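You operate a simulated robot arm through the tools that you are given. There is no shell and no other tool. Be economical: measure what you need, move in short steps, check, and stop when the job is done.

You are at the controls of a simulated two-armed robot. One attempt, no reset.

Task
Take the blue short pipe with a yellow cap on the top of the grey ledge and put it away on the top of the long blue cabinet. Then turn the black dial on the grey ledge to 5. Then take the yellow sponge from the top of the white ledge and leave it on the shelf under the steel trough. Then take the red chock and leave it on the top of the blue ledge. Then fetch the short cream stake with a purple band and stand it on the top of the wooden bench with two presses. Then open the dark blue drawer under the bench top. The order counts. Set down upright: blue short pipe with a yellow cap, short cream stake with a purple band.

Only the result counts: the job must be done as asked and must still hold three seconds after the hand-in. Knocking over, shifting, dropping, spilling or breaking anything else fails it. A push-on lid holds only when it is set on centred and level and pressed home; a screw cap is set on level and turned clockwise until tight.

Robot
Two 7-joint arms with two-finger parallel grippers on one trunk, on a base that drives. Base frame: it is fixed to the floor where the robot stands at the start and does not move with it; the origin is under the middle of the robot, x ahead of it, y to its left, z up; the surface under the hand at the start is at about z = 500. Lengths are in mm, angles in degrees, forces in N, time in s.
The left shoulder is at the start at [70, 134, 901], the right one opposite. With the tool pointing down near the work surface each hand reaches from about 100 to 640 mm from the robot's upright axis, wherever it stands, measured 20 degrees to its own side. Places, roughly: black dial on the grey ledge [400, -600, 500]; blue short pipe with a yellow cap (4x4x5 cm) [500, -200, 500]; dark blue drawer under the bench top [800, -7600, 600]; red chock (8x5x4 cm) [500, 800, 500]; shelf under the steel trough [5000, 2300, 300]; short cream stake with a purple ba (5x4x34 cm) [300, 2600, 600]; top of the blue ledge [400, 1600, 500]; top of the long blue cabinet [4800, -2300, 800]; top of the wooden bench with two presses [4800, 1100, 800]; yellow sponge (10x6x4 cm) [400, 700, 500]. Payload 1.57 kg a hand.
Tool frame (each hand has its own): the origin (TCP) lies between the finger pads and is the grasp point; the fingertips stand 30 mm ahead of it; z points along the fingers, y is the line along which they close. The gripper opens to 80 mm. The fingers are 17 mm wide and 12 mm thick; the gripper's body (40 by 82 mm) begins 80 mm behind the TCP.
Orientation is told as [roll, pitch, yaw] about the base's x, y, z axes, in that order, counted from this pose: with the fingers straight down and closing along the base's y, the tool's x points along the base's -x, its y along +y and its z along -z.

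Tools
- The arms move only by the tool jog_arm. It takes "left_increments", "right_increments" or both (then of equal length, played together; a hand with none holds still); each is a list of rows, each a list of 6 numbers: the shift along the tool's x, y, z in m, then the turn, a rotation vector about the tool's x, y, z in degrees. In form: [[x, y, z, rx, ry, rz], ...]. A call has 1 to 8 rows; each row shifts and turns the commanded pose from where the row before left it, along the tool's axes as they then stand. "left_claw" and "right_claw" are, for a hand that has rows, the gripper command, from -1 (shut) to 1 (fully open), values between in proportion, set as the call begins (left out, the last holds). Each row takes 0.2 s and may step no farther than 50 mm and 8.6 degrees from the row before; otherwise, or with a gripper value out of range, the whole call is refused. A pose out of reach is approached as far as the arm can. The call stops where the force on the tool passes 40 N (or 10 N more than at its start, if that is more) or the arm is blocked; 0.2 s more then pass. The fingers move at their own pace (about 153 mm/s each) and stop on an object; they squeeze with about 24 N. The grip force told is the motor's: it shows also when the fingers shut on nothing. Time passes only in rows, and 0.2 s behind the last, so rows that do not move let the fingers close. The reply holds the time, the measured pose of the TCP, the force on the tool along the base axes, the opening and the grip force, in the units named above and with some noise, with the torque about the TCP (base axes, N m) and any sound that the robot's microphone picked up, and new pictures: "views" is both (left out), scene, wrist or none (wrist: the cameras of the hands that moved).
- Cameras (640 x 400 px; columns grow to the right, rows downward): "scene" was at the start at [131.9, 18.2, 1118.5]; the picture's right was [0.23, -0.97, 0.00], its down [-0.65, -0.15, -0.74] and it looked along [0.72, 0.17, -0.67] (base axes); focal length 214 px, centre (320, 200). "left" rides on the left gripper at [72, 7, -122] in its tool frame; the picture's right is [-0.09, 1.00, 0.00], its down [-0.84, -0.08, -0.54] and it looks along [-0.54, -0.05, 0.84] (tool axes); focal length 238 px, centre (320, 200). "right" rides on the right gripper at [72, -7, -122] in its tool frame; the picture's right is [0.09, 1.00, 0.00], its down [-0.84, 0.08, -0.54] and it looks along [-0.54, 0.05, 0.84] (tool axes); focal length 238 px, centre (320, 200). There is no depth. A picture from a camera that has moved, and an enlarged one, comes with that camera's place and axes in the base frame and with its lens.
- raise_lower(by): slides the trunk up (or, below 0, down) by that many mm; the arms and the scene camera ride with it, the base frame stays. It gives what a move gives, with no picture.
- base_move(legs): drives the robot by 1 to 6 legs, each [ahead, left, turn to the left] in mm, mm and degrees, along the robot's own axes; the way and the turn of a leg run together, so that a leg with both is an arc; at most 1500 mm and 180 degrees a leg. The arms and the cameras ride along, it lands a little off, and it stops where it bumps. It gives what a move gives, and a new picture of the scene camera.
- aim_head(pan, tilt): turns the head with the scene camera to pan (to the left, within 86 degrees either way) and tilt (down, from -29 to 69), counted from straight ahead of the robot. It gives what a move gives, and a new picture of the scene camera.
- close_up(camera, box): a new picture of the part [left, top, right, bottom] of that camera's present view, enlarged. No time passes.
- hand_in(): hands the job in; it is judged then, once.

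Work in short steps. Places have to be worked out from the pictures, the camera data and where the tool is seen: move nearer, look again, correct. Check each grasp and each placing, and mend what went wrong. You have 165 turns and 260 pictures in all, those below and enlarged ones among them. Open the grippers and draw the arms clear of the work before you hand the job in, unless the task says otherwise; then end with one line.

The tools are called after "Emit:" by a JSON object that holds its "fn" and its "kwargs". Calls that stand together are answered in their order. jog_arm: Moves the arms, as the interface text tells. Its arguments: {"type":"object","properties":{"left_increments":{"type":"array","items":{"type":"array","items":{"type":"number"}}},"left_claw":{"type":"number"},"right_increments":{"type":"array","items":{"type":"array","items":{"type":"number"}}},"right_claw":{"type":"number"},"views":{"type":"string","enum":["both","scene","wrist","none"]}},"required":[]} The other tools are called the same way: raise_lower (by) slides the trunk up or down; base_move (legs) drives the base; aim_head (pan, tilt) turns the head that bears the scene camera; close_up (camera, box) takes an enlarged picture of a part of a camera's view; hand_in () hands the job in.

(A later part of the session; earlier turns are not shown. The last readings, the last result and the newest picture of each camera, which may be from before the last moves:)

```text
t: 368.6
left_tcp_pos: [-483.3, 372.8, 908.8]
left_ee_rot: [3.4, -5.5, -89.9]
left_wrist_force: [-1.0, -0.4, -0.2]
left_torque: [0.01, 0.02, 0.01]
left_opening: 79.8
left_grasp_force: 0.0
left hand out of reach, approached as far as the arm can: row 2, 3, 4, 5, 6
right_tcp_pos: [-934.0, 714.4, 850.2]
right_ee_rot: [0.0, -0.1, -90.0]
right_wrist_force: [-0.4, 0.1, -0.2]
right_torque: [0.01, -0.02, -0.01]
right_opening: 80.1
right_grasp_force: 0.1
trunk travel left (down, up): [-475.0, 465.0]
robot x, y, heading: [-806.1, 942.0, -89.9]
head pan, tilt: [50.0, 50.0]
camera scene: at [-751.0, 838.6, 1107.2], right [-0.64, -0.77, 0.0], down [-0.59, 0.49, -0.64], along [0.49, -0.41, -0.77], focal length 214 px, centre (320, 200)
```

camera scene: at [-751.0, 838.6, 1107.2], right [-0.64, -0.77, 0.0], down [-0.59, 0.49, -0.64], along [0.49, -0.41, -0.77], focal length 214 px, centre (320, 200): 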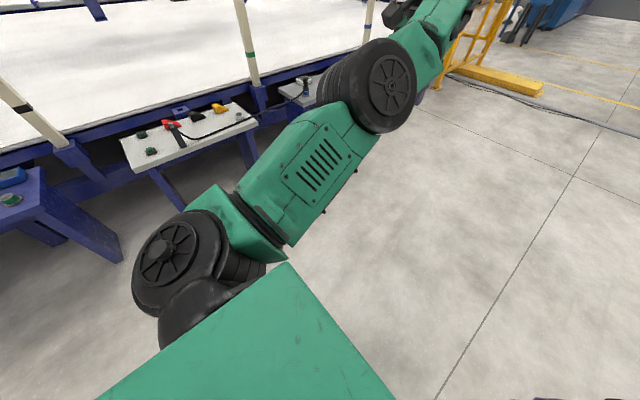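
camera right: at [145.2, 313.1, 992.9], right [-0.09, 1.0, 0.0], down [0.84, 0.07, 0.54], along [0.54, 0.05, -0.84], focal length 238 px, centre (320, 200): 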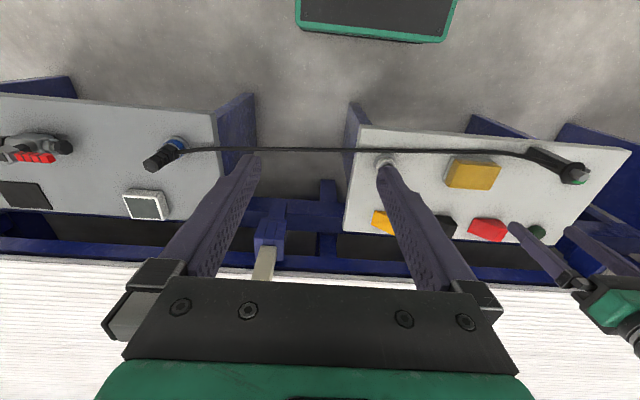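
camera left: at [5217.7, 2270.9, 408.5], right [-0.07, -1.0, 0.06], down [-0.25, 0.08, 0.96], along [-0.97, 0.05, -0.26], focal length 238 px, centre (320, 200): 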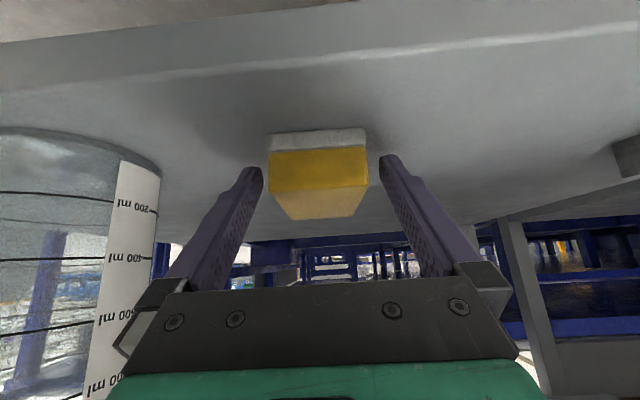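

Straight and elbow-up now. Lower the hand and move it slightly inward to see whether the elbow goes outward.

Emit:
{"fn": "jog_arm", "kwargs": {"left_increments": [[0, -0.01, 0.045, 0, 0, 0], [0, -0.01, 0.045, 0, 0, 0], [0, -0.03, 0.03, 0, 0, 0], [0, -0.04, 0.01, 0, 0, 0], [0, -0.04, 0, 0, 0, 0], [0, -0.04, 0, 0, 0, 0]], "views": "scene"}}

```text
t: 370.0
left_tcp_pos: [-646.7, 359.6, 771.1]
left_ee_rot: [3.5, -5.4, -89.9]
left_wrist_force: [-0.7, -0.1, 0.5]
left_torque: [0.01, -0.01, -0.04]
left_opening: 80.1
left_grasp_force: 0.1
right_tcp_pos: [-935.1, 713.6, 849.2]
right_ee_rot: [0.1, -0.1, -90.1]
right_wrist_force: [-0.7, 1.4, 0.5]
right_torque: [-0.05, -0.04, 0.02]
right_opening: 80.0
right_grasp_force: 0.0
trunk travel left (down, up): [-475.0, 465.0]
robot x, y, heading: [-810.4, 939.3, -90.0]
head pan, tilt: [50.0, 50.0]
camera scene: at [-752.4, 838.8, 1107.3], right [-0.64, -0.77, 0.0], down [-0.59, 0.49, -0.64], along [0.49, -0.41, -0.77], focal length 214 px, centre (320, 200)
```

scene: 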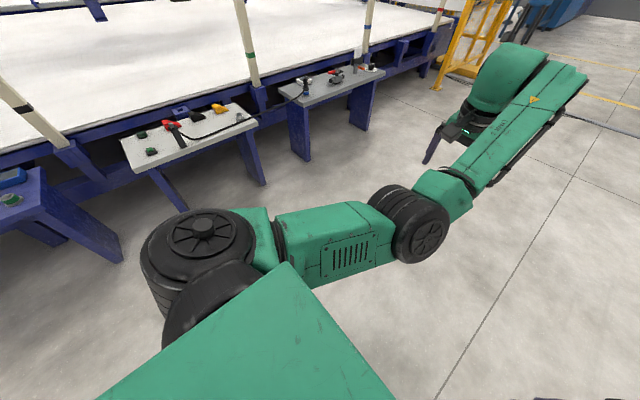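

Not flipping; I'll use the right arm for the rest and park the left compactly in front-left.

Emit:
{"fn": "jog_arm", "kwargs": {"left_increments": [[0.01, 0.04, -0.02, 3.4, 0, 0], [0.01, 0.04, -0.02, 0, 5.4, 0], [0.02, 0.04, -0.02, 0, 0, 0], [0.02, 0.04, -0.01, 0, 0, 0], [0.03, 0.03, -0.01, 0, 0, 0], [0.03, 0.02, -0.01, 0, 0, 0], [0.03, 0, 0, 0, 0, 0]], "views": "scene"}}

```text
t: 371.6
left_tcp_pos: [-436.4, 514.0, 858.9]
left_ee_rot: [0.1, -0.2, -89.9]
left_wrist_force: [-0.8, -0.6, -0.2]
left_torque: [0.02, -0.02, 0.01]
left_opening: 80.1
left_grasp_force: 0.1
right_tcp_pos: [-933.9, 713.5, 850.5]
right_ee_rot: [0.1, 0.0, -90.1]
right_wrist_force: [-0.3, -0.2, -0.3]
right_torque: [0.0, -0.01, 0.05]
right_opening: 80.2
right_grasp_force: 0.2
trunk travel left (down, up): [-475.0, 465.0]
robot x, y, heading: [-810.1, 943.0, -90.0]
head pan, tilt: [50.0, 50.0]
camera scene: at [-752.1, 839.2, 1107.3], right [-0.64, -0.77, 0.0], down [-0.59, 0.49, -0.64], along [0.49, -0.41, -0.77], focal length 214 px, centre (320, 200)
```

scene: 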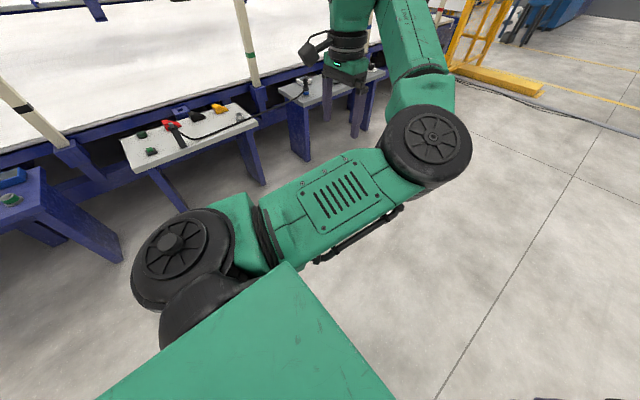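

Now turn to face the white ledge and approach for the red chock with the right hand.

Emit:
{"fn": "base_move", "kwargs": {"legs": [[0, 0, 90], [620, 0, 0]]}}

Emit:
{"fn": "aim_head", "kwargs": {"pan": -10, "tilt": 50}}

```text
t: 378.9
left_tcp_pos: [241.2, 1302.3, 858.6]
left_ee_rot: [0.0, -0.1, -0.5]
left_wrist_force: [-0.6, -0.1, 0.1]
left_torque: [0.01, -0.01, -0.02]
left_opening: 79.9
left_grasp_force: 0.1
right_tcp_pos: [34.2, 806.8, 850.0]
right_ee_rot: [0.1, 0.0, -0.7]
right_wrist_force: [0.1, -0.2, 0.2]
right_torque: [0.02, -0.01, -0.05]
right_opening: 79.8
right_grasp_force: 0.1
trunk travel left (down, up): [-475.0, 465.0]
robot x, y, heading: [-189.8, 933.3, -0.6]
head pan, tilt: [50.0, 50.0]
camera scene: at [-89.8, 989.8, 1107.2], right [0.76, -0.65, 0.0], down [-0.5, -0.58, -0.64], along [0.42, 0.49, -0.77], focal length 214 px, centre (320, 200)
```

scene: 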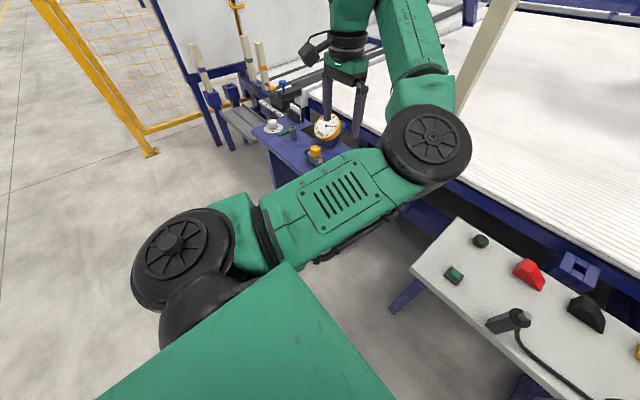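

```text
t: 380.2
left_tcp_pos: [239.8, 1303.4, 858.9]
left_ee_rot: [-0.1, -0.1, -0.5]
left_wrist_force: [0.4, -0.1, 0.8]
left_torque: [-0.01, 0.02, 0.02]
left_opening: 79.9
left_grasp_force: 0.1
right_tcp_pos: [33.3, 807.1, 849.9]
right_ee_rot: [-0.1, -0.2, -0.6]
right_wrist_force: [-0.1, 0.2, -0.7]
right_torque: [-0.01, -0.03, -0.02]
right_opening: 79.8
right_grasp_force: 0.1
trunk travel left (down, up): [-475.0, 465.0]
robot x, y, heading: [-191.1, 932.8, -0.5]
head pan, tilt: [-10.0, 50.0]
camera scene: at [-64.5, 917.2, 1107.2], right [-0.18, -0.98, 0.0], down [-0.75, 0.14, -0.64], along [0.63, -0.12, -0.77], focal length 214 px, centre (320, 200)
```

scene: 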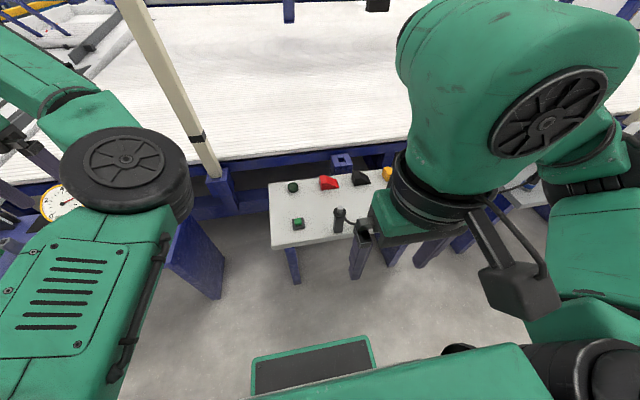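

Chock at about (492, 776). Drive 170 ahead, then reach the right hand over it, high.

Emit:
{"fn": "base_move", "kwargs": {"legs": [[170, 0, 0.5]]}}

Emit:
{"fn": "jog_arm", "kwargs": {"right_increments": [[-0.045, 0, 0, 0, 0, 0], [-0.045, 0, 0, 0, 0, 0], [-0.045, 0, 0, 0, 0, 0], [-0.045, -0.01, 0, 0, 0, 0], [-0.045, -0.01, 0, 0, 0, 0], [-0.045, -0.01, 0, 0, 0, 0], [-0.02, 0, 0.04, 0, 0, 0], [0, 0, 0.05, 0, 0, 0]], "views": "wrist"}}

```text
t: 381.6
left_tcp_pos: [407.1, 1303.7, 858.7]
left_ee_rot: [0.0, -0.1, -0.1]
left_wrist_force: [1.0, 0.4, 0.5]
left_torque: [0.0, -0.02, 0.01]
left_opening: 79.9
left_grasp_force: 0.1
right_tcp_pos: [203.7, 807.5, 849.0]
right_ee_rot: [0.0, -0.1, -0.4]
right_wrist_force: [0.5, 0.5, 0.8]
right_torque: [-0.03, 0.04, 0.02]
right_opening: 80.1
right_grasp_force: 0.0
trunk travel left (down, up): [-475.0, 465.0]
robot x, y, heading: [-23.1, 929.2, -0.4]
head pan, tilt: [-10.0, 50.0]
camera scene: at [105.5, 916.8, 1107.1], right [-0.18, -0.98, 0.0], down [-0.75, 0.14, -0.64], along [0.63, -0.11, -0.77], focal length 214 px, centre (320, 200)
```

scene: 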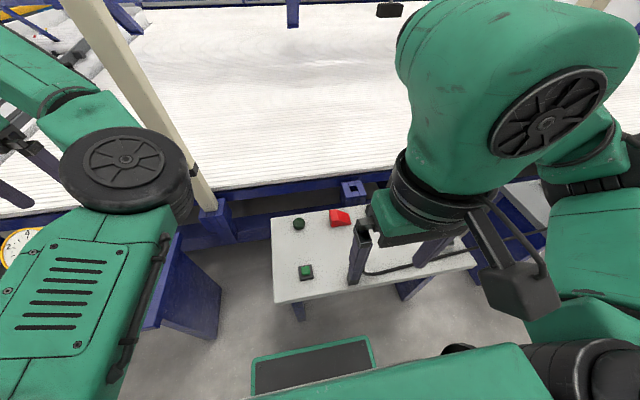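

```text
t: 383.4
left_tcp_pos: [407.1, 1304.0, 859.8]
left_ee_rot: [-0.1, -0.1, -0.1]
left_wrist_force: [0.2, 0.5, 0.1]
left_torque: [-0.01, 0.02, 0.01]
left_opening: 80.0
left_grasp_force: 0.1
right_tcp_pos: [494.8, 773.2, 759.4]
right_ee_rot: [-0.1, -0.1, -0.2]
right_wrist_force: [-1.0, 0.7, 0.5]
right_torque: [0.03, 0.03, 0.03]
right_opening: 79.7
right_grasp_force: 0.1
trunk travel left (down, up): [-475.0, 465.0]
robot x, y, heading: [-21.6, 929.3, -0.2]
head pan, tilt: [-10.0, 50.0]
camera right: at [421.2, 767.0, 881.5], right [-0.09, 1.0, 0.0], down [0.84, 0.07, 0.54], along [0.54, 0.05, -0.84], focal length 238 px, centre (320, 200)
```

right: 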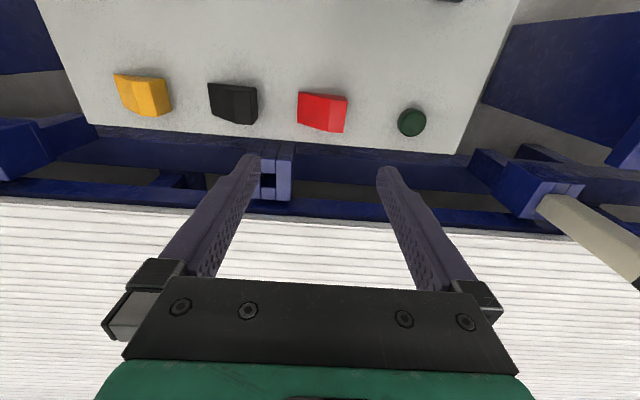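

Emit:
{"fn": "close_up", "kwargs": {"camera": "right", "box": [280, 70, 380, 150]}}

Emit:
{"fn": "jog_arm", "kwargs": {"right_increments": [[0, 0, 0, 0, 0, 8.5], [0, 0, 0, 0, 0, 8.5], [0, 0, 0, 0, 0, 8.5], [0, 0, 0, 0, 0, 8.5], [0, 0, 0, 0, 0, 8.5], [0, 0, 0, 0, 0, 8.5], [0, 0, 0, 0, 0, 8.5], [0, 0, 0, 0, 0, 8.5]], "views": "none"}}

Emit:
{"fn": "jog_arm", "kwargs": {"right_increments": [[0, 0, 0.04, 0, 0, 8.5], [0, 0, 0.04, 0, 0, 8.5], [0, 0, 0.04, 0, 0, 4.8], [0, 0, 0, 0, 0, 0]], "views": "wrist"}}

```text
5.00 times, centred on (330, 110) of right
camera zoom: at [421.2, 767.0, 881.5], right [-0.09, 1.0, 0.0], down [0.84, 0.07, 0.54], along [0.54, 0.05, -0.84], focal length 1192 px, centre (270, 650)
```

zoom: 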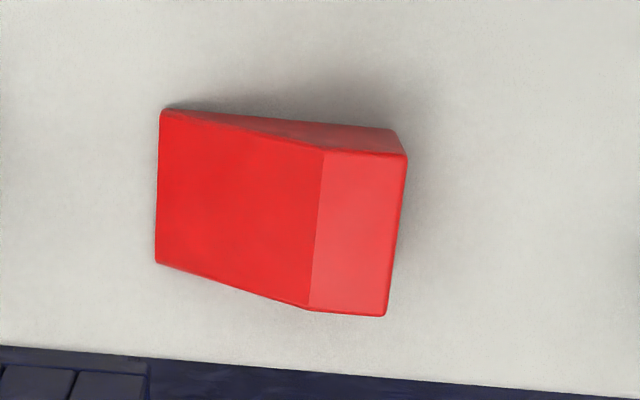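

```text
t: 385.2
left_tcp_pos: [406.1, 1304.3, 860.5]
left_ee_rot: [0.0, -0.1, -0.1]
left_wrist_force: [0.0, 0.0, 0.8]
left_torque: [-0.01, 0.02, -0.02]
left_opening: 79.9
left_grasp_force: 0.0
right_tcp_pos: [493.3, 776.6, 758.9]
right_ee_rot: [0.1, 0.1, -68.4]
right_wrist_force: [0.2, 0.3, 0.5]
right_torque: [0.03, 0.0, -0.06]
right_opening: 80.0
right_grasp_force: 0.0
trunk travel left (down, up): [-475.0, 465.0]
robot x, y, heading: [-17.5, 932.3, -0.3]
head pan, tilt: [-10.0, 50.0]
```

```text
t: 386.2
left_tcp_pos: [405.8, 1303.5, 858.8]
left_ee_rot: [0.1, -0.1, -0.1]
left_wrist_force: [0.3, 0.5, -0.2]
left_torque: [0.01, 0.03, 0.02]
left_opening: 79.9
left_grasp_force: 0.0
right_tcp_pos: [494.2, 776.9, 639.5]
right_ee_rot: [0.1, 0.0, -90.2]
right_wrist_force: [-0.2, 0.4, 0.9]
right_torque: [-0.05, -0.03, -0.01]
right_opening: 79.9
right_grasp_force: 0.1
trunk travel left (down, up): [-475.0, 465.0]
robot x, y, heading: [-20.7, 928.7, -0.0]
head pan, tilt: [-10.0, 50.0]
camera right: at [486.2, 848.2, 762.8], right [1.0, 0.09, 0.0], down [0.07, -0.84, 0.54], along [0.05, -0.54, -0.84], focal length 238 px, centre (320, 200)
```

right: 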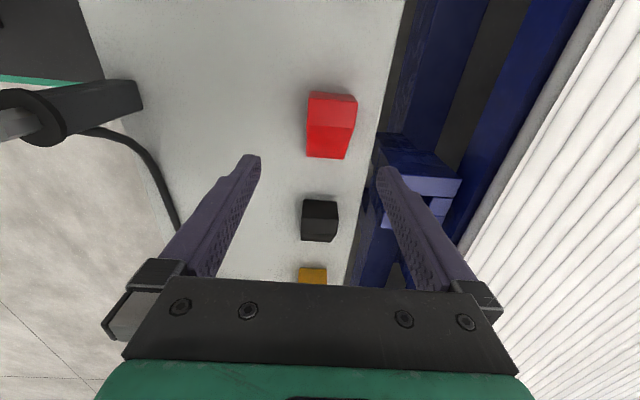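

Chock spans x 479–523, y 742–810, aligned. Descend at (501, 783).

Emit:
{"fn": "jog_arm", "kwargs": {"right_increments": [[0.006, 0.007, 0.035, 0, 0, 0], [0, 0, 0.035, 0, 0, 0], [0, 0, 0.033, 0, 0, 0], [0, 0, 0, 0, 0, 0]], "views": "wrist"}}

Emit:
{"fn": "jog_arm", "kwargs": {"right_increments": [[0, 0, 0, 0, 0, 0], [0, 0, 0, 0, 0, 0], [0, 0, 0, 0, 0, 0]], "right_claw": -1, "views": "wrist"}}

```text
t: 387.2
left_tcp_pos: [406.4, 1304.1, 859.4]
left_ee_rot: [-0.1, -0.1, 0.0]
left_wrist_force: [-0.1, 0.5, 0.6]
left_torque: [-0.01, -0.01, 0.06]
left_opening: 80.0
left_grasp_force: 0.2
right_tcp_pos: [502.6, 781.9, 538.1]
right_ee_rot: [0.1, 0.0, -90.1]
right_wrist_force: [-0.8, -0.4, -0.6]
right_torque: [0.01, 0.0, -0.03]
right_opening: 80.1
right_grasp_force: 0.0
trunk travel left (down, up): [-475.0, 465.0]
robot x, y, heading: [-21.5, 932.8, -0.2]
head pan, tilt: [-10.0, 50.0]
camera right: at [493.1, 853.7, 660.0], right [1.0, 0.09, 0.0], down [0.08, -0.84, 0.54], along [0.05, -0.54, -0.84], focal length 238 px, centre (320, 200)
```

right: 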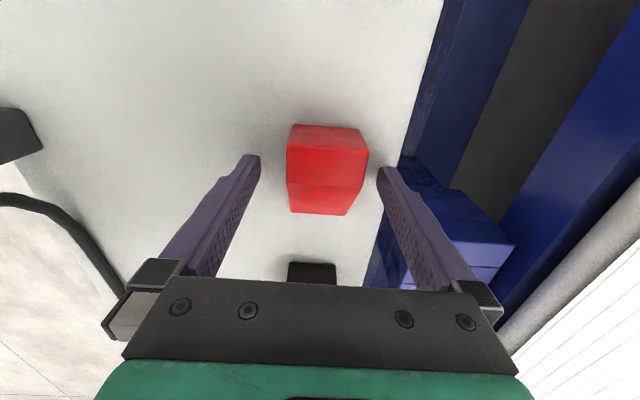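

```text
t: 388.0
left_tcp_pos: [406.8, 1303.8, 860.1]
left_ee_rot: [0.0, -0.1, -0.1]
left_wrist_force: [-0.5, 0.8, 0.1]
left_torque: [0.02, 0.01, 0.02]
left_opening: 80.1
left_grasp_force: 0.0
right_tcp_pos: [501.0, 782.2, 538.5]
right_ee_rot: [0.0, 0.0, -90.1]
right_wrist_force: [-0.3, 0.1, 0.3]
right_torque: [-0.01, -0.06, -0.01]
right_opening: 44.2
right_grasp_force: 23.6
trunk travel left (down, up): [-475.0, 465.0]
robot x, y, heading: [-17.1, 931.5, -0.3]
head pan, tilt: [-10.0, 50.0]
camera right: at [493.3, 853.7, 660.2], right [1.0, 0.09, 0.0], down [0.08, -0.84, 0.54], along [0.05, -0.54, -0.84], focal length 238 px, centre (320, 200)
```

right: 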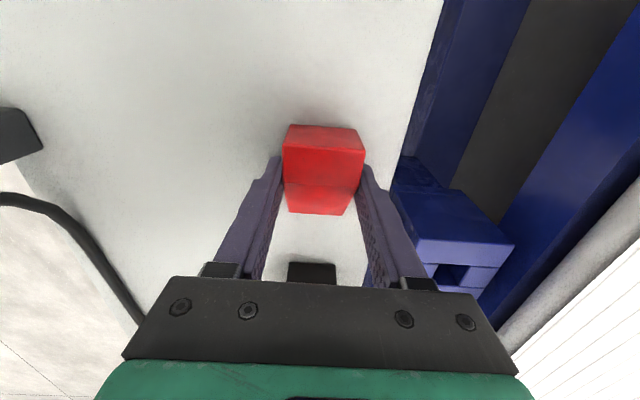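

Gripped. Lift and pull in, then look toward the blue ledge.

Emit:
{"fn": "jog_arm", "kwargs": {"right_increments": [[0, 0, -0.04, 0, 0, 0], [0, 0, -0.05, 0, 0, 0], [0, 0, -0.05, 0, 0, 0], [0, 0, -0.05, 0, 0, 0], [0, 0, -0.05, 0, 0, 0], [0, -0.03, -0.03, 0, 0, 0], [0, -0.04, 0, 0, 0, 0], [0, -0.04, 0, 0, 0, 0]], "views": "none"}}

Emit:
{"fn": "aim_head", "kwargs": {"pan": 0, "tilt": 50}}

Emit:
{"fn": "base_move", "kwargs": {"legs": [[-120, 0, 0], [0, 780, 0]]}}

```text
t: 389.8
left_tcp_pos: [406.1, 1302.7, 860.0]
left_ee_rot: [0.1, -0.3, -0.1]
left_wrist_force: [0.4, -0.5, 0.4]
left_torque: [0.02, 0.0, -0.02]
left_opening: 79.8
left_grasp_force: 0.0
right_tcp_pos: [390.4, 781.4, 809.7]
right_ee_rot: [0.1, 0.0, -90.1]
right_wrist_force: [-0.1, 0.7, -0.8]
right_torque: [0.04, -0.03, 0.02]
right_opening: 44.4
right_grasp_force: 24.3
trunk travel left (down, up): [-475.0, 465.0]
robot x, y, heading: [-20.8, 930.8, -0.3]
head pan, tilt: [-10.0, 50.0]
```

```text
t: 390.5
left_tcp_pos: [405.4, 1305.6, 858.9]
left_ee_rot: [0.0, -0.1, -0.1]
left_wrist_force: [1.2, -0.1, 0.0]
left_torque: [-0.01, -0.01, -0.03]
left_opening: 80.0
left_grasp_force: 0.0
right_tcp_pos: [390.8, 781.7, 806.6]
right_ee_rot: [0.0, -0.1, -90.1]
right_wrist_force: [-0.3, -0.5, -1.6]
right_torque: [0.04, 0.01, -0.02]
right_opening: 44.3
right_grasp_force: 24.1
trunk travel left (down, up): [-475.0, 465.0]
robot x, y, heading: [-20.1, 930.5, -0.2]
head pan, tilt: [0.0, 50.0]
camera scene: at [106.2, 930.0, 1107.2], right [0.0, -1.0, 0.0], down [-0.77, 0.0, -0.64], along [0.64, 0.0, -0.77], focal length 214 px, centre (320, 200)
```

scene: 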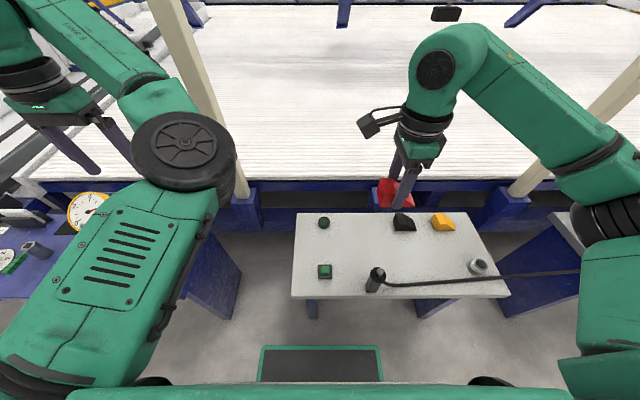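

```text
t: 395.6
left_tcp_pos: [288.5, 2078.6, 860.1]
left_ee_rot: [0.1, -0.1, -0.1]
left_wrist_force: [0.0, -0.2, 0.4]
left_torque: [-0.02, 0.01, 0.01]
left_opening: 79.7
left_grasp_force: 0.1
right_tcp_pos: [273.6, 1555.9, 809.0]
right_ee_rot: [0.0, 0.0, -90.1]
right_wrist_force: [-0.3, 0.7, -0.9]
right_torque: [-0.01, -0.01, 0.03]
right_opening: 44.2
right_grasp_force: 24.1
trunk travel left (down, up): [-475.0, 465.0]
robot x, y, heading: [-140.1, 1706.4, 0.0]
head pan, tilt: [0.0, 50.0]
camera scene: at [-11.7, 1704.1, 1107.2], right [0.0, -1.0, 0.0], down [-0.77, 0.0, -0.64], along [0.64, 0.0, -0.77], focal length 214 px, centre (320, 200)
```

scene: 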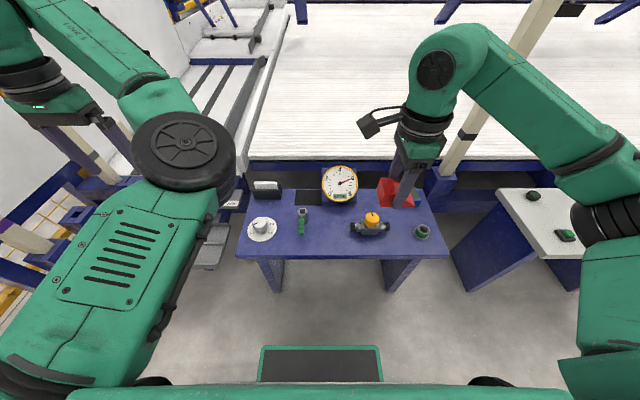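

The blue ledge's right-rear area (around 455, 1430) looks free. I shift there and look with the wrist camera.

Emit:
{"fn": "base_move", "kwargs": {"legs": [[80, -115, 0]]}}

Emit:
{"fn": "jog_arm", "kwargs": {"right_increments": [[0, 0.045, 0, 0, 0, 0], [0, 0.045, 0.02, 0, 0, 0], [0, 0.01, 0.045, 0, 0, 0], [0, 0, 0.045, 0, 0, 0]], "views": "both"}}

```text
t: 396.9
left_tcp_pos: [368.9, 1962.3, 859.9]
left_ee_rot: [-0.1, 0.0, 0.0]
left_wrist_force: [0.3, -0.1, 0.1]
left_torque: [0.03, 0.02, -0.02]
left_opening: 79.6
left_grasp_force: 0.1
right_tcp_pos: [354.9, 1440.6, 808.2]
right_ee_rot: [0.0, 0.1, -90.0]
right_wrist_force: [-0.1, -0.2, -1.1]
right_torque: [0.01, 0.0, -0.04]
right_opening: 44.4
right_grasp_force: 23.7
trunk travel left (down, up): [-475.0, 465.0]
robot x, y, heading: [-62.6, 1586.8, 0.0]
head pan, tilt: [0.0, 50.0]
camera scene: at [69.1, 1588.3, 1107.2], right [0.0, -1.0, 0.0], down [-0.77, 0.0, -0.64], along [0.64, 0.0, -0.77], focal length 214 px, centre (320, 200)
```

scene: 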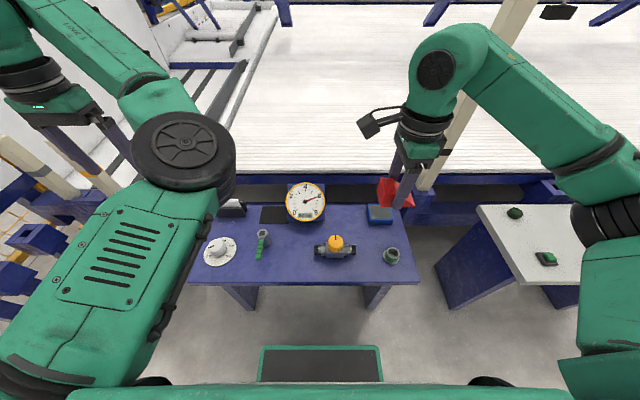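

```text
t: 397.9
left_tcp_pos: [368.9, 1963.7, 859.5]
left_ee_rot: [0.0, 0.0, 0.0]
left_wrist_force: [-0.4, -0.5, 0.1]
left_torque: [0.02, -0.02, -0.02]
left_opening: 79.7
left_grasp_force: 0.0
right_tcp_pos: [453.9, 1441.7, 697.6]
right_ee_rot: [0.1, 0.0, -89.9]
right_wrist_force: [-0.1, -0.4, -0.6]
right_torque: [0.02, -0.02, 0.01]
right_opening: 44.2
right_grasp_force: 23.9
trunk travel left (down, up): [-475.0, 465.0]
robot x, y, heading: [-56.2, 1590.8, -0.2]
head pan, tilt: [0.0, 50.0]
camera scene: at [69.3, 1588.7, 1107.2], right [0.0, -1.0, 0.0], down [-0.77, 0.0, -0.64], along [0.64, 0.0, -0.77], focal length 214 px, centre (320, 200)
camera right: at [446.6, 1512.9, 820.4], right [1.0, 0.09, 0.0], down [0.08, -0.84, 0.54], along [0.05, -0.54, -0.84], focal length 238 px, centre (320, 200)
```

scene: 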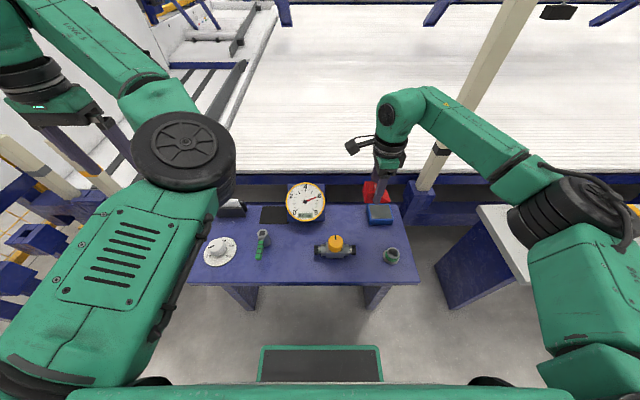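
right: 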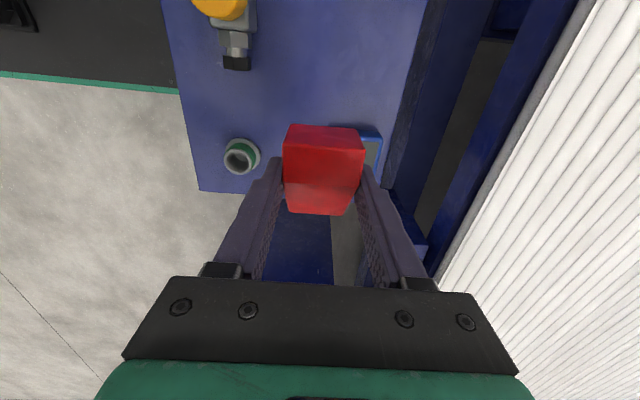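

A screen box sits in that corner, so I choose the clear gap between the green tool and the orange-topped valve, around (350, 1680). Lift, retract and shift left.

Emit:
{"fn": "jog_arm", "kwargs": {"right_increments": [[0, 0, -0.05, 0, 0, 0], [0, 0, -0.05, 0, 0, 0], [0, -0.045, 0, 0, 0, 0], [0, -0.045, 0, 0, 0, 0]], "views": "none"}}

Emit:
{"fn": "base_move", "kwargs": {"legs": [[-43, 171, 0]]}}

Emit:
{"fn": "jog_arm", "kwargs": {"right_increments": [[0.03, 0, 0, 0, 0, 0], [0.037, 0.025, 0, 0, 0, 0], [0, 0, 0.045, 0, 0, 0], [0, 0, 0.045, 0, 0, 0]], "views": "both"}}

```text
t: 398.9
left_tcp_pos: [367.7, 1963.3, 860.8]
left_ee_rot: [0.1, -0.2, -0.1]
left_wrist_force: [-0.5, 0.5, -0.2]
left_torque: [-0.02, -0.02, -0.01]
left_opening: 80.0
left_grasp_force: 0.0
right_tcp_pos: [362.4, 1441.9, 798.3]
right_ee_rot: [0.2, 0.1, -89.8]
right_wrist_force: [0.4, 0.1, -1.4]
right_torque: [0.0, -0.02, -0.01]
right_opening: 44.2
right_grasp_force: 23.5
trunk travel left (down, up): [-475.0, 465.0]
robot x, y, heading: [-60.1, 1588.3, -0.1]
head pan, tilt: [0.0, 50.0]
```

```text
t: 400.4
left_tcp_pos: [323.7, 2136.2, 859.2]
left_ee_rot: [-0.1, -0.1, 0.2]
left_wrist_force: [0.4, 0.5, -0.1]
left_torque: [-0.03, -0.02, 0.0]
left_opening: 80.3
left_grasp_force: 0.0
right_tcp_pos: [321.1, 1616.8, 799.3]
right_ee_rot: [0.0, 0.0, -89.7]
right_wrist_force: [0.9, 0.3, -2.2]
right_torque: [0.0, -0.04, 0.01]
right_opening: 44.5
right_grasp_force: 24.3
trunk travel left (down, up): [-475.0, 465.0]
robot x, y, heading: [-100.8, 1760.8, -0.2]
head pan, tilt: [0.0, 50.0]
camera scene: at [25.0, 1761.2, 1107.2], right [0.0, -1.0, 0.0], down [-0.77, 0.0, -0.64], along [0.64, 0.0, -0.77], focal length 214 px, centre (320, 200)
```

scene: 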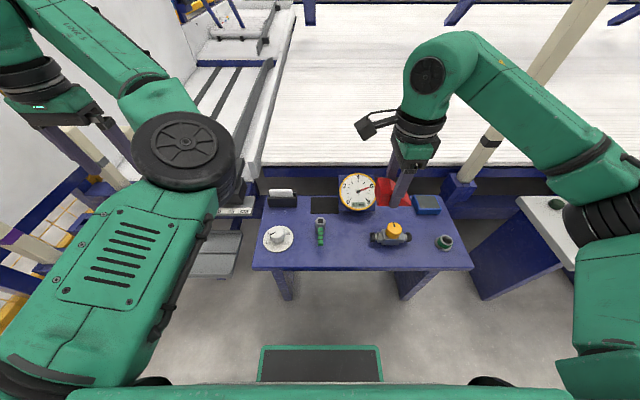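

```text
t: 401.4
left_tcp_pos: [324.6, 2136.5, 858.6]
left_ee_rot: [-0.1, 0.0, 0.2]
left_wrist_force: [-0.1, 0.8, 1.0]
left_torque: [0.0, 0.0, -0.01]
left_opening: 80.2
left_grasp_force: 0.2
right_tcp_pos: [346.3, 1683.0, 707.7]
right_ee_rot: [0.1, 0.0, -89.7]
right_wrist_force: [-0.6, 0.5, -1.3]
right_torque: [-0.02, 0.02, 0.0]
right_opening: 44.5
right_grasp_force: 24.3
trunk travel left (down, up): [-475.0, 465.0]
robot x, y, heading: [-105.6, 1762.7, 0.1]
head pan, tilt: [0.0, 50.0]
camera scene: at [25.8, 1760.8, 1107.2], right [0.0, -1.0, 0.0], down [-0.77, 0.0, -0.64], along [0.64, 0.0, -0.77], focal length 214 px, centre (320, 200)
camera right: at [338.0, 1754.3, 830.5], right [1.0, 0.1, 0.0], down [0.08, -0.84, 0.54], along [0.05, -0.54, -0.84], focal length 238 px, centre (320, 200)
```

scene: 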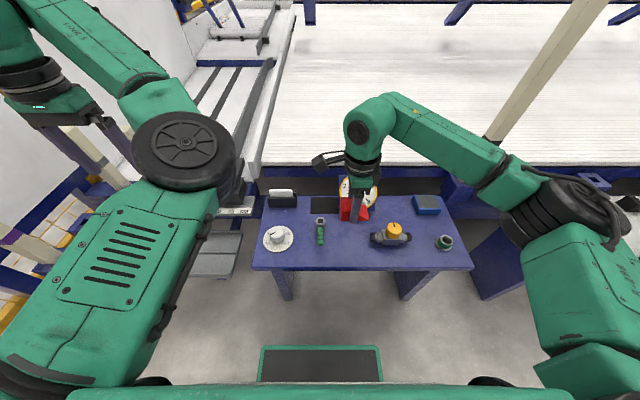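
right: 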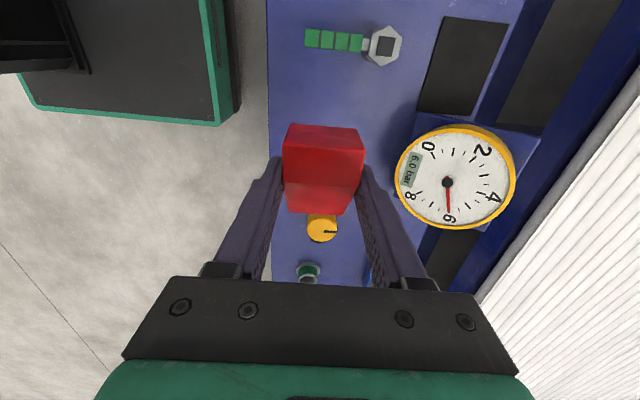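

Clear below. Lower to the surface with small last steps.

Emit:
{"fn": "jog_arm", "kwargs": {"right_increments": [[0, 0, 0.045, 0, 0, 0], [0, 0, 0.045, 0, 0, 0], [0, 0, 0.045, 0, 0, 0], [0, 0, 0.02, 0, 0, 0], [0, 0, 0.008, 0, 0, 0], [0, 0, 0.003, 0, 0, 0], [0, 0, 0.002, 0, 0, 0], [0, 0, 0.002, 0, 0, 0]], "views": "wrist"}}

```text
t: 403.2
left_tcp_pos: [323.9, 2136.7, 858.6]
left_ee_rot: [0.0, -0.2, 0.2]
left_wrist_force: [-0.8, 1.0, 0.1]
left_torque: [0.0, -0.01, 0.03]
left_opening: 79.8
left_grasp_force: 0.0
right_tcp_pos: [345.0, 1682.2, 537.5]
right_ee_rot: [0.1, 0.0, -89.7]
right_wrist_force: [0.8, 0.8, -0.7]
right_torque: [0.02, 0.01, 0.0]
right_opening: 44.2
right_grasp_force: 24.2
trunk travel left (down, up): [-475.0, 465.0]
robot x, y, heading: [-102.5, 1758.5, 0.2]
head pan, tilt: [0.0, 50.0]
camera right: at [337.4, 1753.5, 660.5], right [1.0, 0.1, 0.0], down [0.08, -0.84, 0.54], along [0.05, -0.54, -0.84], focal length 238 px, centre (320, 200)
```

right: 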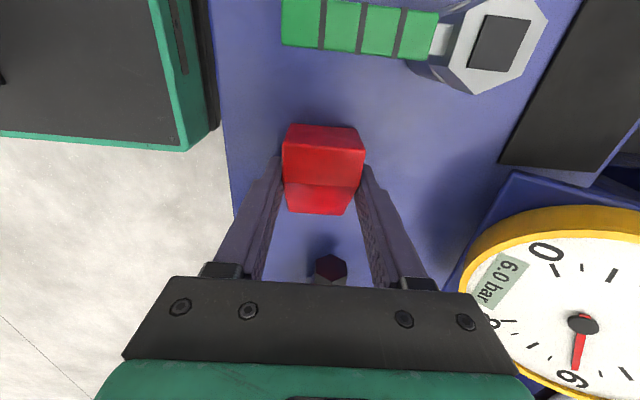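

Emit:
{"fn": "jog_arm", "kwargs": {"right_increments": [[0, 0, 0.002, 0, 0, 0], [0, 0, 0.002, 0, 0, 0], [0, 0, 0.002, 0, 0, 0], [0, 0, 0.002, 0, 0, 0], [0, 0, 0, 0, 0, 0]], "views": "none"}}

```text
t: 404.2
left_tcp_pos: [322.1, 2136.2, 860.7]
left_ee_rot: [-0.1, -0.2, 0.2]
left_wrist_force: [0.7, -0.1, -0.9]
left_torque: [0.0, 0.0, 0.03]
left_opening: 80.1
left_grasp_force: 0.0
right_tcp_pos: [347.9, 1683.5, 537.3]
right_ee_rot: [0.5, 0.3, -89.9]
right_wrist_force: [-6.2, -2.7, 21.8]
right_torque: [-0.23, 0.2, -0.06]
right_opening: 44.8
right_grasp_force: 23.7
trunk travel left (down, up): [-475.0, 465.0]
robot x, y, heading: [-100.6, 1763.4, 0.0]
head pan, tilt: [0.0, 50.0]
stopped in row 5 (right hand): the force on the tool passed its limit at 40 N (the readings are from after the stop); the commanded pose is now the measured one
```

Contact. Open the fingers and lift straight up.

Emit:
{"fn": "jog_arm", "kwargs": {"right_increments": [[0, 0, 0, 0, 0, 0], [0, 0, 0, 0, 0, 0], [0, 0, -0.01, 0, 0, 0], [0, 0, -0.04, 0, 0, 0], [0, 0, -0.05, 0, 0, 0], [0, 0, -0.05, 0, 0, 0], [0, 0, -0.05, 0, 0, 0], [0, 0, -0.05, 0, 0, 0]], "right_claw": 1, "views": "wrist"}}

```text
t: 406.0
left_tcp_pos: [324.0, 2136.2, 859.4]
left_ee_rot: [-0.1, -0.2, 0.2]
left_wrist_force: [-0.1, 0.8, 0.0]
left_torque: [0.02, 0.02, 0.02]
left_opening: 79.9
left_grasp_force: 0.1
right_tcp_pos: [345.0, 1683.0, 782.9]
right_ee_rot: [0.5, 0.3, -89.9]
right_wrist_force: [-0.6, -0.3, 0.6]
right_torque: [-0.01, 0.02, 0.01]
right_opening: 80.2
right_grasp_force: 0.1
trunk travel left (down, up): [-475.0, 465.0]
robot x, y, heading: [-104.6, 1762.6, 0.0]
head pan, tilt: [0.0, 50.0]
camera right: at [336.9, 1753.8, 905.5], right [1.0, 0.09, 0.01], down [0.08, -0.84, 0.54], along [0.06, -0.54, -0.84], focal length 238 px, centre (320, 200)
```

right: 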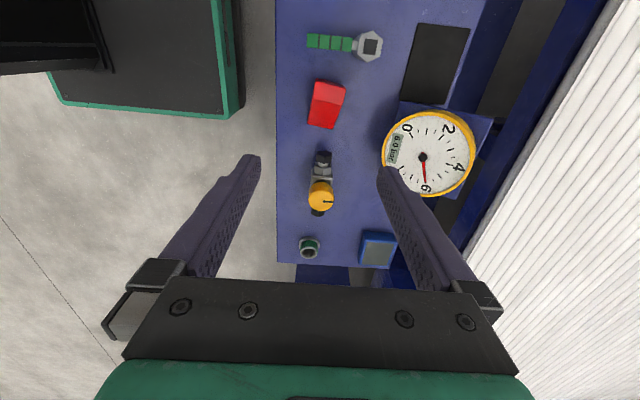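

Chock is on the blue ledge. Unwind the right wrist and look left for the stake.

Emit:
{"fn": "jog_arm", "kwargs": {"right_increments": [[0, -0.04, -0.01, 0, 0, -8.5], [0, 0, -0.03, 0, 0, -8.5], [0, 0, -0.03, 0, 0, -8.5], [0, 0, 0, 0, 0, -8.5], [0, 0, 0, 0, 0, -8.5], [0, 0, 0, 0, 0, -8.5], [0, 0, 0, 0, 0, -8.5], [0, 0, 0, 0, 0, -8.5]], "views": "none"}}

Emit:
{"fn": "jog_arm", "kwargs": {"right_increments": [[0, 0, 0, 0, 0, -8.5], [0, 0, 0, 0, 0, -8.5], [0, 0, 0, 0, 0, -5], [0.04, 0, 0, 0, 0, 0]], "views": "none"}}

Emit:
{"fn": "base_move", "kwargs": {"legs": [[-400, 0, 0]]}}

Emit:
{"fn": "aim_head", "kwargs": {"pan": 50, "tilt": 30}}

```text
t: 407.8
left_tcp_pos: [323.7, 2135.7, 859.9]
left_ee_rot: [0.0, -0.2, 0.3]
left_wrist_force: [0.6, 0.3, -0.1]
left_torque: [0.01, 0.02, 0.0]
left_opening: 80.0
left_grasp_force: 0.0
right_tcp_pos: [306.3, 1681.6, 852.9]
right_ee_rot: [0.4, -0.3, -21.8]
right_wrist_force: [-0.8, -0.4, 0.0]
right_torque: [-0.02, 0.01, 0.0]
right_opening: 80.0
right_grasp_force: 0.1
trunk travel left (down, up): [-475.0, 465.0]
robot x, y, heading: [-101.7, 1761.8, -0.0]
head pan, tilt: [0.0, 50.0]
```

```text
t: 408.8
left_tcp_pos: [323.2, 2135.1, 860.1]
left_ee_rot: [0.0, -0.1, 0.2]
left_wrist_force: [-0.1, -0.7, -0.2]
left_torque: [-0.02, -0.01, 0.0]
left_opening: 80.1
left_grasp_force: 0.0
right_tcp_pos: [264.6, 1679.2, 853.6]
right_ee_rot: [0.3, -0.4, 0.2]
right_wrist_force: [0.7, -0.5, 0.1]
right_torque: [-0.04, -0.03, -0.02]
right_opening: 79.8
right_grasp_force: 0.0
trunk travel left (down, up): [-475.0, 465.0]
robot x, y, heading: [-107.0, 1761.5, 0.3]
head pan, tilt: [0.0, 50.0]
```

```text
t: 411.3
left_tcp_pos: [-78.7, 2136.5, 859.4]
left_ee_rot: [-0.1, -0.1, 0.2]
left_wrist_force: [-0.2, -0.2, 0.1]
left_torque: [0.0, -0.03, 0.0]
left_opening: 80.2
left_grasp_force: 0.0
right_tcp_pos: [-135.7, 1678.7, 851.8]
right_ee_rot: [0.2, -0.4, 0.2]
right_wrist_force: [-0.6, 0.2, 1.0]
right_torque: [0.0, 0.04, 0.01]
right_opening: 80.0
right_grasp_force: 0.2
trunk travel left (down, up): [-475.0, 465.0]
robot x, y, heading: [-505.6, 1760.6, -0.0]
head pan, tilt: [0.0, 50.0]
camera scene: at [-376.5, 1759.8, 1107.3], right [0.0, -1.0, 0.0], down [-0.77, 0.0, -0.64], along [0.64, 0.0, -0.77], focal length 214 px, centre (320, 200)
```

scene: 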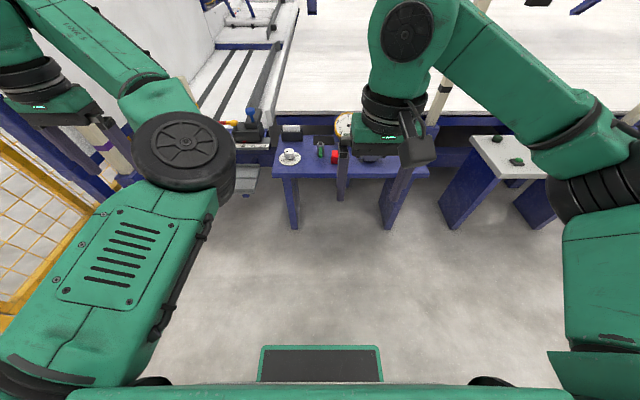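

```text
t: 412.5
left_tcp_pos: [-77.4, 2136.4, 859.2]
left_ee_rot: [0.0, -0.1, 0.3]
left_wrist_force: [1.0, 0.5, -0.1]
left_torque: [0.02, -0.01, 0.01]
left_opening: 79.9
left_grasp_force: 0.1
right_tcp_pos: [-134.6, 1680.5, 850.9]
right_ee_rot: [0.1, -0.4, 0.2]
right_wrist_force: [0.3, -0.7, 0.6]
right_torque: [0.03, -0.01, -0.02]
right_opening: 79.9
right_grasp_force: 0.1
trunk travel left (down, up): [-475.0, 465.0]
robot x, y, heading: [-504.4, 1760.2, 0.2]
head pan, tilt: [50.0, 30.0]
camera scene: at [-395.1, 1828.9, 1136.7], right [0.77, -0.64, 0.0], down [-0.32, -0.38, -0.87], along [0.55, 0.66, -0.5], focal length 214 px, centre (320, 200)
```

scene: 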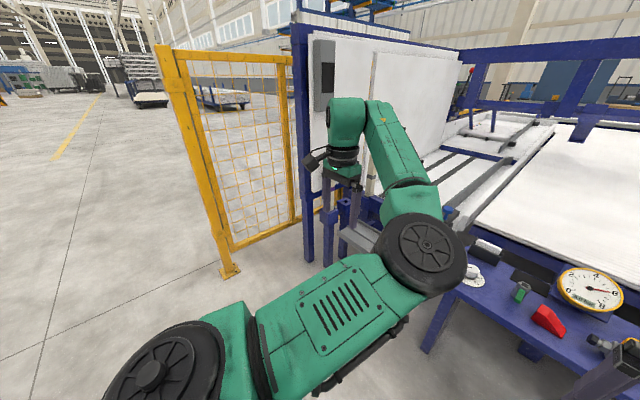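

The left arm blocks the view. Shift left to y≈2450 and look ahead-right.

Emit:
{"fn": "base_move", "kwargs": {"legs": [[0, 680, 0]]}}

Emit:
{"fn": "aim_head", "kwargs": {"pan": -5, "tilt": 35}}

```text
t: 416.3
left_tcp_pos: [-78.0, 2815.7, 859.7]
left_ee_rot: [0.1, -0.1, 0.1]
left_wrist_force: [1.2, 0.5, 0.1]
left_torque: [-0.03, 0.03, -0.01]
left_opening: 79.9
left_grasp_force: 0.1
right_tcp_pos: [-136.1, 2359.8, 851.2]
right_ee_rot: [0.3, -0.5, -0.1]
right_wrist_force: [0.6, 0.0, 0.1]
right_torque: [0.01, 0.02, 0.03]
right_opening: 80.1
right_grasp_force: 0.1
trunk travel left (down, up): [-475.0, 465.0]
robot x, y, heading: [-504.7, 2442.5, -0.0]
head pan, tilt: [50.0, 30.0]
camera scene: at [-395.8, 2509.6, 1136.7], right [0.77, -0.64, 0.0], down [-0.32, -0.38, -0.87], along [0.56, 0.66, -0.5], focal length 214 px, centre (320, 200)
```

scene: 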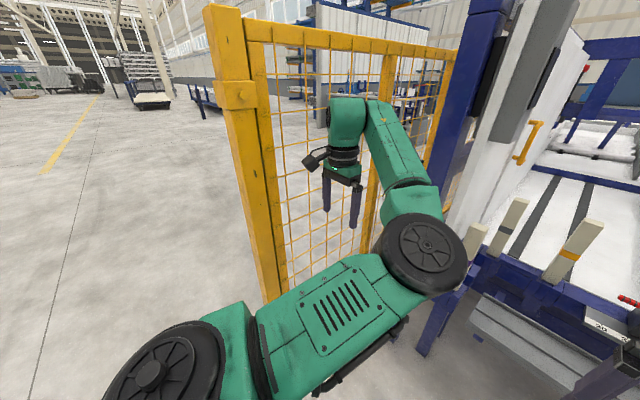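

```text
t: 417.5
left_tcp_pos: [-77.5, 2815.6, 859.4]
left_ee_rot: [-0.1, 0.0, 0.1]
left_wrist_force: [0.1, 0.3, -0.6]
left_torque: [0.04, 0.0, 0.0]
left_opening: 79.8
left_grasp_force: 0.0
right_tcp_pos: [-135.9, 2360.6, 852.7]
right_ee_rot: [0.2, -0.5, 0.0]
right_wrist_force: [0.1, 0.0, 0.1]
right_torque: [0.01, 0.01, 0.01]
right_opening: 80.0
right_grasp_force: 0.2
trunk travel left (down, up): [-475.0, 465.0]
robot x, y, heading: [-502.9, 2441.2, 0.1]
head pan, tilt: [-5.0, 35.0]
camera scene: at [-366.3, 2432.4, 1129.0], right [-0.09, -1.0, 0.0], down [-0.57, 0.05, -0.82], along [0.82, -0.07, -0.57], focal length 214 px, centre (320, 200)
```

scene: 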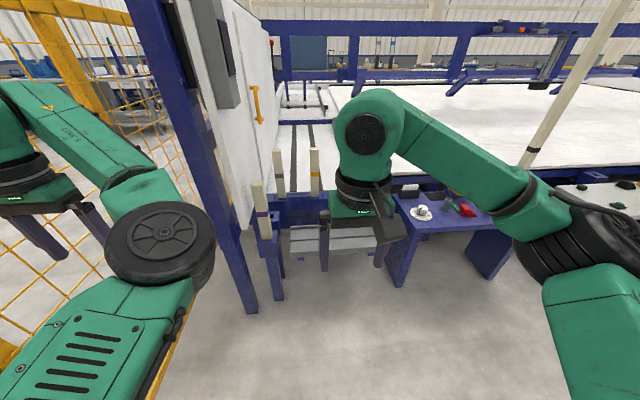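

Emit:
{"fn": "close_up", "kwargs": {"camera": "scene", "box": [220, 130, 380, 290]}}

```text
2.50 times, centred on (300, 210) of scene
camera zoom: at [-366.3, 2432.4, 1129.0], right [-0.09, -1.0, 0.0], down [-0.57, 0.05, -0.82], along [0.82, -0.07, -0.57], focal length 536 px, centre (370, 175)
```

zoom: 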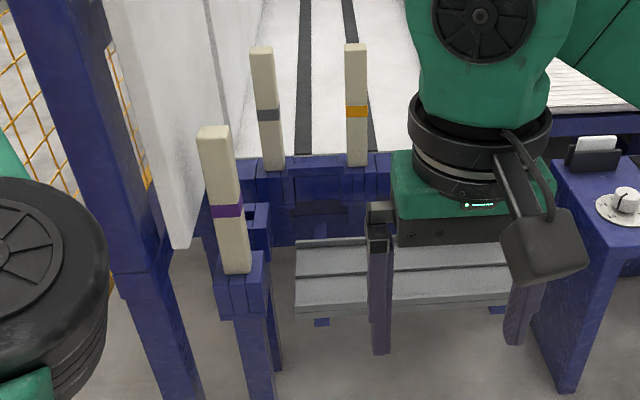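

The purple-banded stake stands in a socket at about (300, 2600), top ≈ 750. The parked left hand can do this well using the trunk for height; I line up the base for it.

Emit:
{"fn": "raise_lower", "kwargs": {"by": 80}}

Emit:
{"fn": "base_move", "kwargs": {"legs": [[0, -215, 0], [200, 0, 0]]}}

Emit:
{"fn": "aim_head", "kwargs": {"pan": 25, "tilt": 35}}

Emit:
{"fn": "close_up", "kwargs": {"camera": "left", "box": [0, 0, 640, 400]}}

```text
t: 418.7
left_tcp_pos: [-76.5, 2814.7, 940.0]
left_ee_rot: [0.0, -0.1, 0.1]
left_wrist_force: [-0.4, -0.8, 0.2]
left_torque: [0.01, 0.02, 0.0]
left_opening: 80.0
left_grasp_force: 0.2
right_tcp_pos: [-134.8, 2360.1, 932.8]
right_ee_rot: [0.2, -0.4, -0.1]
right_wrist_force: [-0.2, 0.3, 0.4]
right_torque: [-0.01, -0.01, -0.07]
right_opening: 79.9
right_grasp_force: 0.0
trunk travel left (down, up): [-555.0, 385.0]
robot x, y, heading: [-508.8, 2436.9, -0.3]
head pan, tilt: [-5.0, 35.0]
```

```text
t: 421.5
left_tcp_pos: [121.6, 2604.2, 939.4]
left_ee_rot: [0.0, -0.1, 0.2]
left_wrist_force: [-0.9, 0.0, -0.1]
left_torque: [-0.01, 0.02, 0.0]
left_opening: 80.0
left_grasp_force: 0.2
right_tcp_pos: [64.2, 2147.6, 931.4]
right_ee_rot: [0.2, -0.3, 0.0]
right_wrist_force: [-0.2, -1.7, -1.1]
right_torque: [0.0, 0.02, 0.01]
right_opening: 79.7
right_grasp_force: 0.1
trunk travel left (down, up): [-555.0, 385.0]
robot x, y, heading: [-307.2, 2231.1, 0.0]
head pan, tilt: [-5.0, 35.0]
camera scene: at [-166.1, 2220.8, 1208.9], right [-0.09, -1.0, 0.0], down [-0.57, 0.05, -0.82], along [0.82, -0.07, -0.57], focal length 214 px, centre (320, 200)
```

scene: 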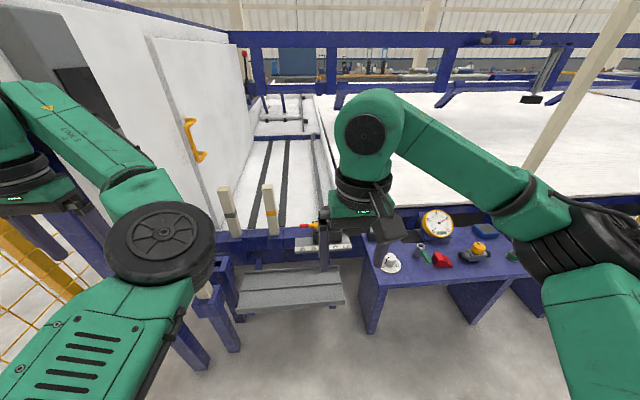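

```text
t: 422.5
left_tcp_pos: [122.3, 2604.4, 939.3]
left_ee_rot: [-0.1, -0.1, 0.0]
left_wrist_force: [0.6, 0.2, 0.9]
left_torque: [0.01, 0.02, -0.04]
left_opening: 80.0
left_grasp_force: 0.0
right_tcp_pos: [63.6, 2147.3, 932.4]
right_ee_rot: [0.3, -0.4, 0.0]
right_wrist_force: [0.1, -0.5, -0.6]
right_torque: [0.03, -0.02, 0.0]
right_opening: 80.1
right_grasp_force: 0.1
trunk travel left (down, up): [-555.0, 385.0]
robot x, y, heading: [-302.1, 2231.7, 0.0]
head pan, tilt: [25.0, 35.0]
camera scene: at [-174.3, 2265.6, 1209.0], right [0.42, -0.91, 0.0], down [-0.52, -0.24, -0.82], along [0.74, 0.35, -0.57], focal length 214 px, centre (320, 200)
```

scene: 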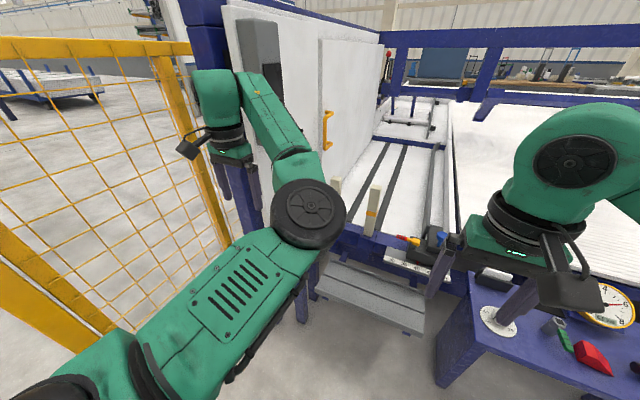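

```text
1.00 times, centred on (320, 200) of left (not enlarged: the box is as wide or as high as the picture)
camera zoom: at [48.9, 2610.8, 1061.7], right [0.09, 1.0, 0.0], down [0.84, -0.08, 0.54], along [0.54, -0.05, -0.84], focal length 238 px, centre (320, 200)
```

zoom: 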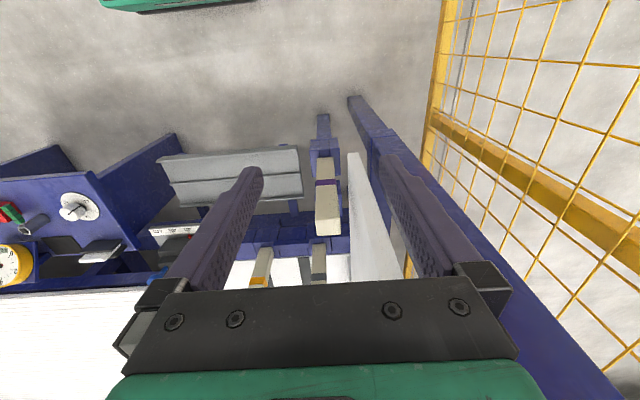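

The white door panel is at y≈2655 just beside the stake (from x≥241), so a vertical wrist would foul it. I'll tilt the left hand forward so the wrist stays back at x<241; test the tilt here.

Emit:
{"fn": "jog_arm", "kwargs": {"left_increments": [[0, 0, 0, 0, -8.5, 0], [0, 0, 0, 0, -8.5, 0], [0, 0, 0, 0, -8.5, 0], [0, 0, 0, 0, -8.5, 0], [0, 0, 0, 0, -8.5, 0], [0, 0, 0, 0, -8.5, 0]], "views": "scene"}}

```text
t: 423.9
left_tcp_pos: [125.6, 2612.8, 939.8]
left_ee_rot: [0.0, -51.2, 0.0]
left_wrist_force: [0.1, 0.3, -0.1]
left_torque: [0.02, -0.04, -0.03]
left_opening: 80.0
left_grasp_force: 0.1
left hand out of reach, approached as far as the arm can: row 5, 6
right_tcp_pos: [64.1, 2148.8, 931.0]
right_ee_rot: [0.1, -0.4, 0.0]
right_wrist_force: [-0.1, -0.1, 0.2]
right_torque: [0.02, -0.01, -0.01]
right_opening: 79.9
right_grasp_force: 0.0
trunk travel left (down, up): [-555.0, 385.0]
robot x, y, heading: [-302.0, 2229.4, -0.0]
head pan, tilt: [25.0, 35.0]
camera scene: at [-174.4, 2266.0, 1209.0], right [0.42, -0.91, 0.0], down [-0.52, -0.24, -0.82], along [0.74, 0.35, -0.57], focal length 214 px, centre (320, 200)
```

scene: 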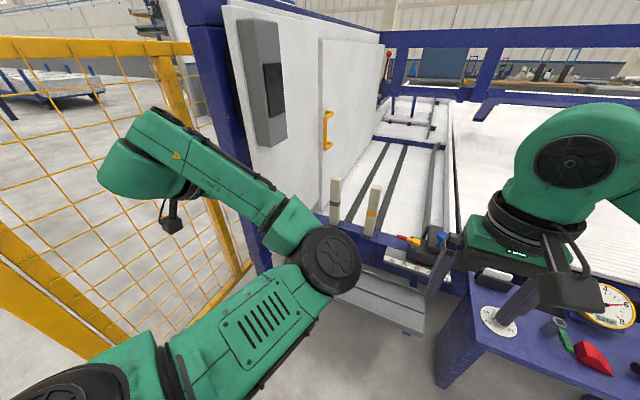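

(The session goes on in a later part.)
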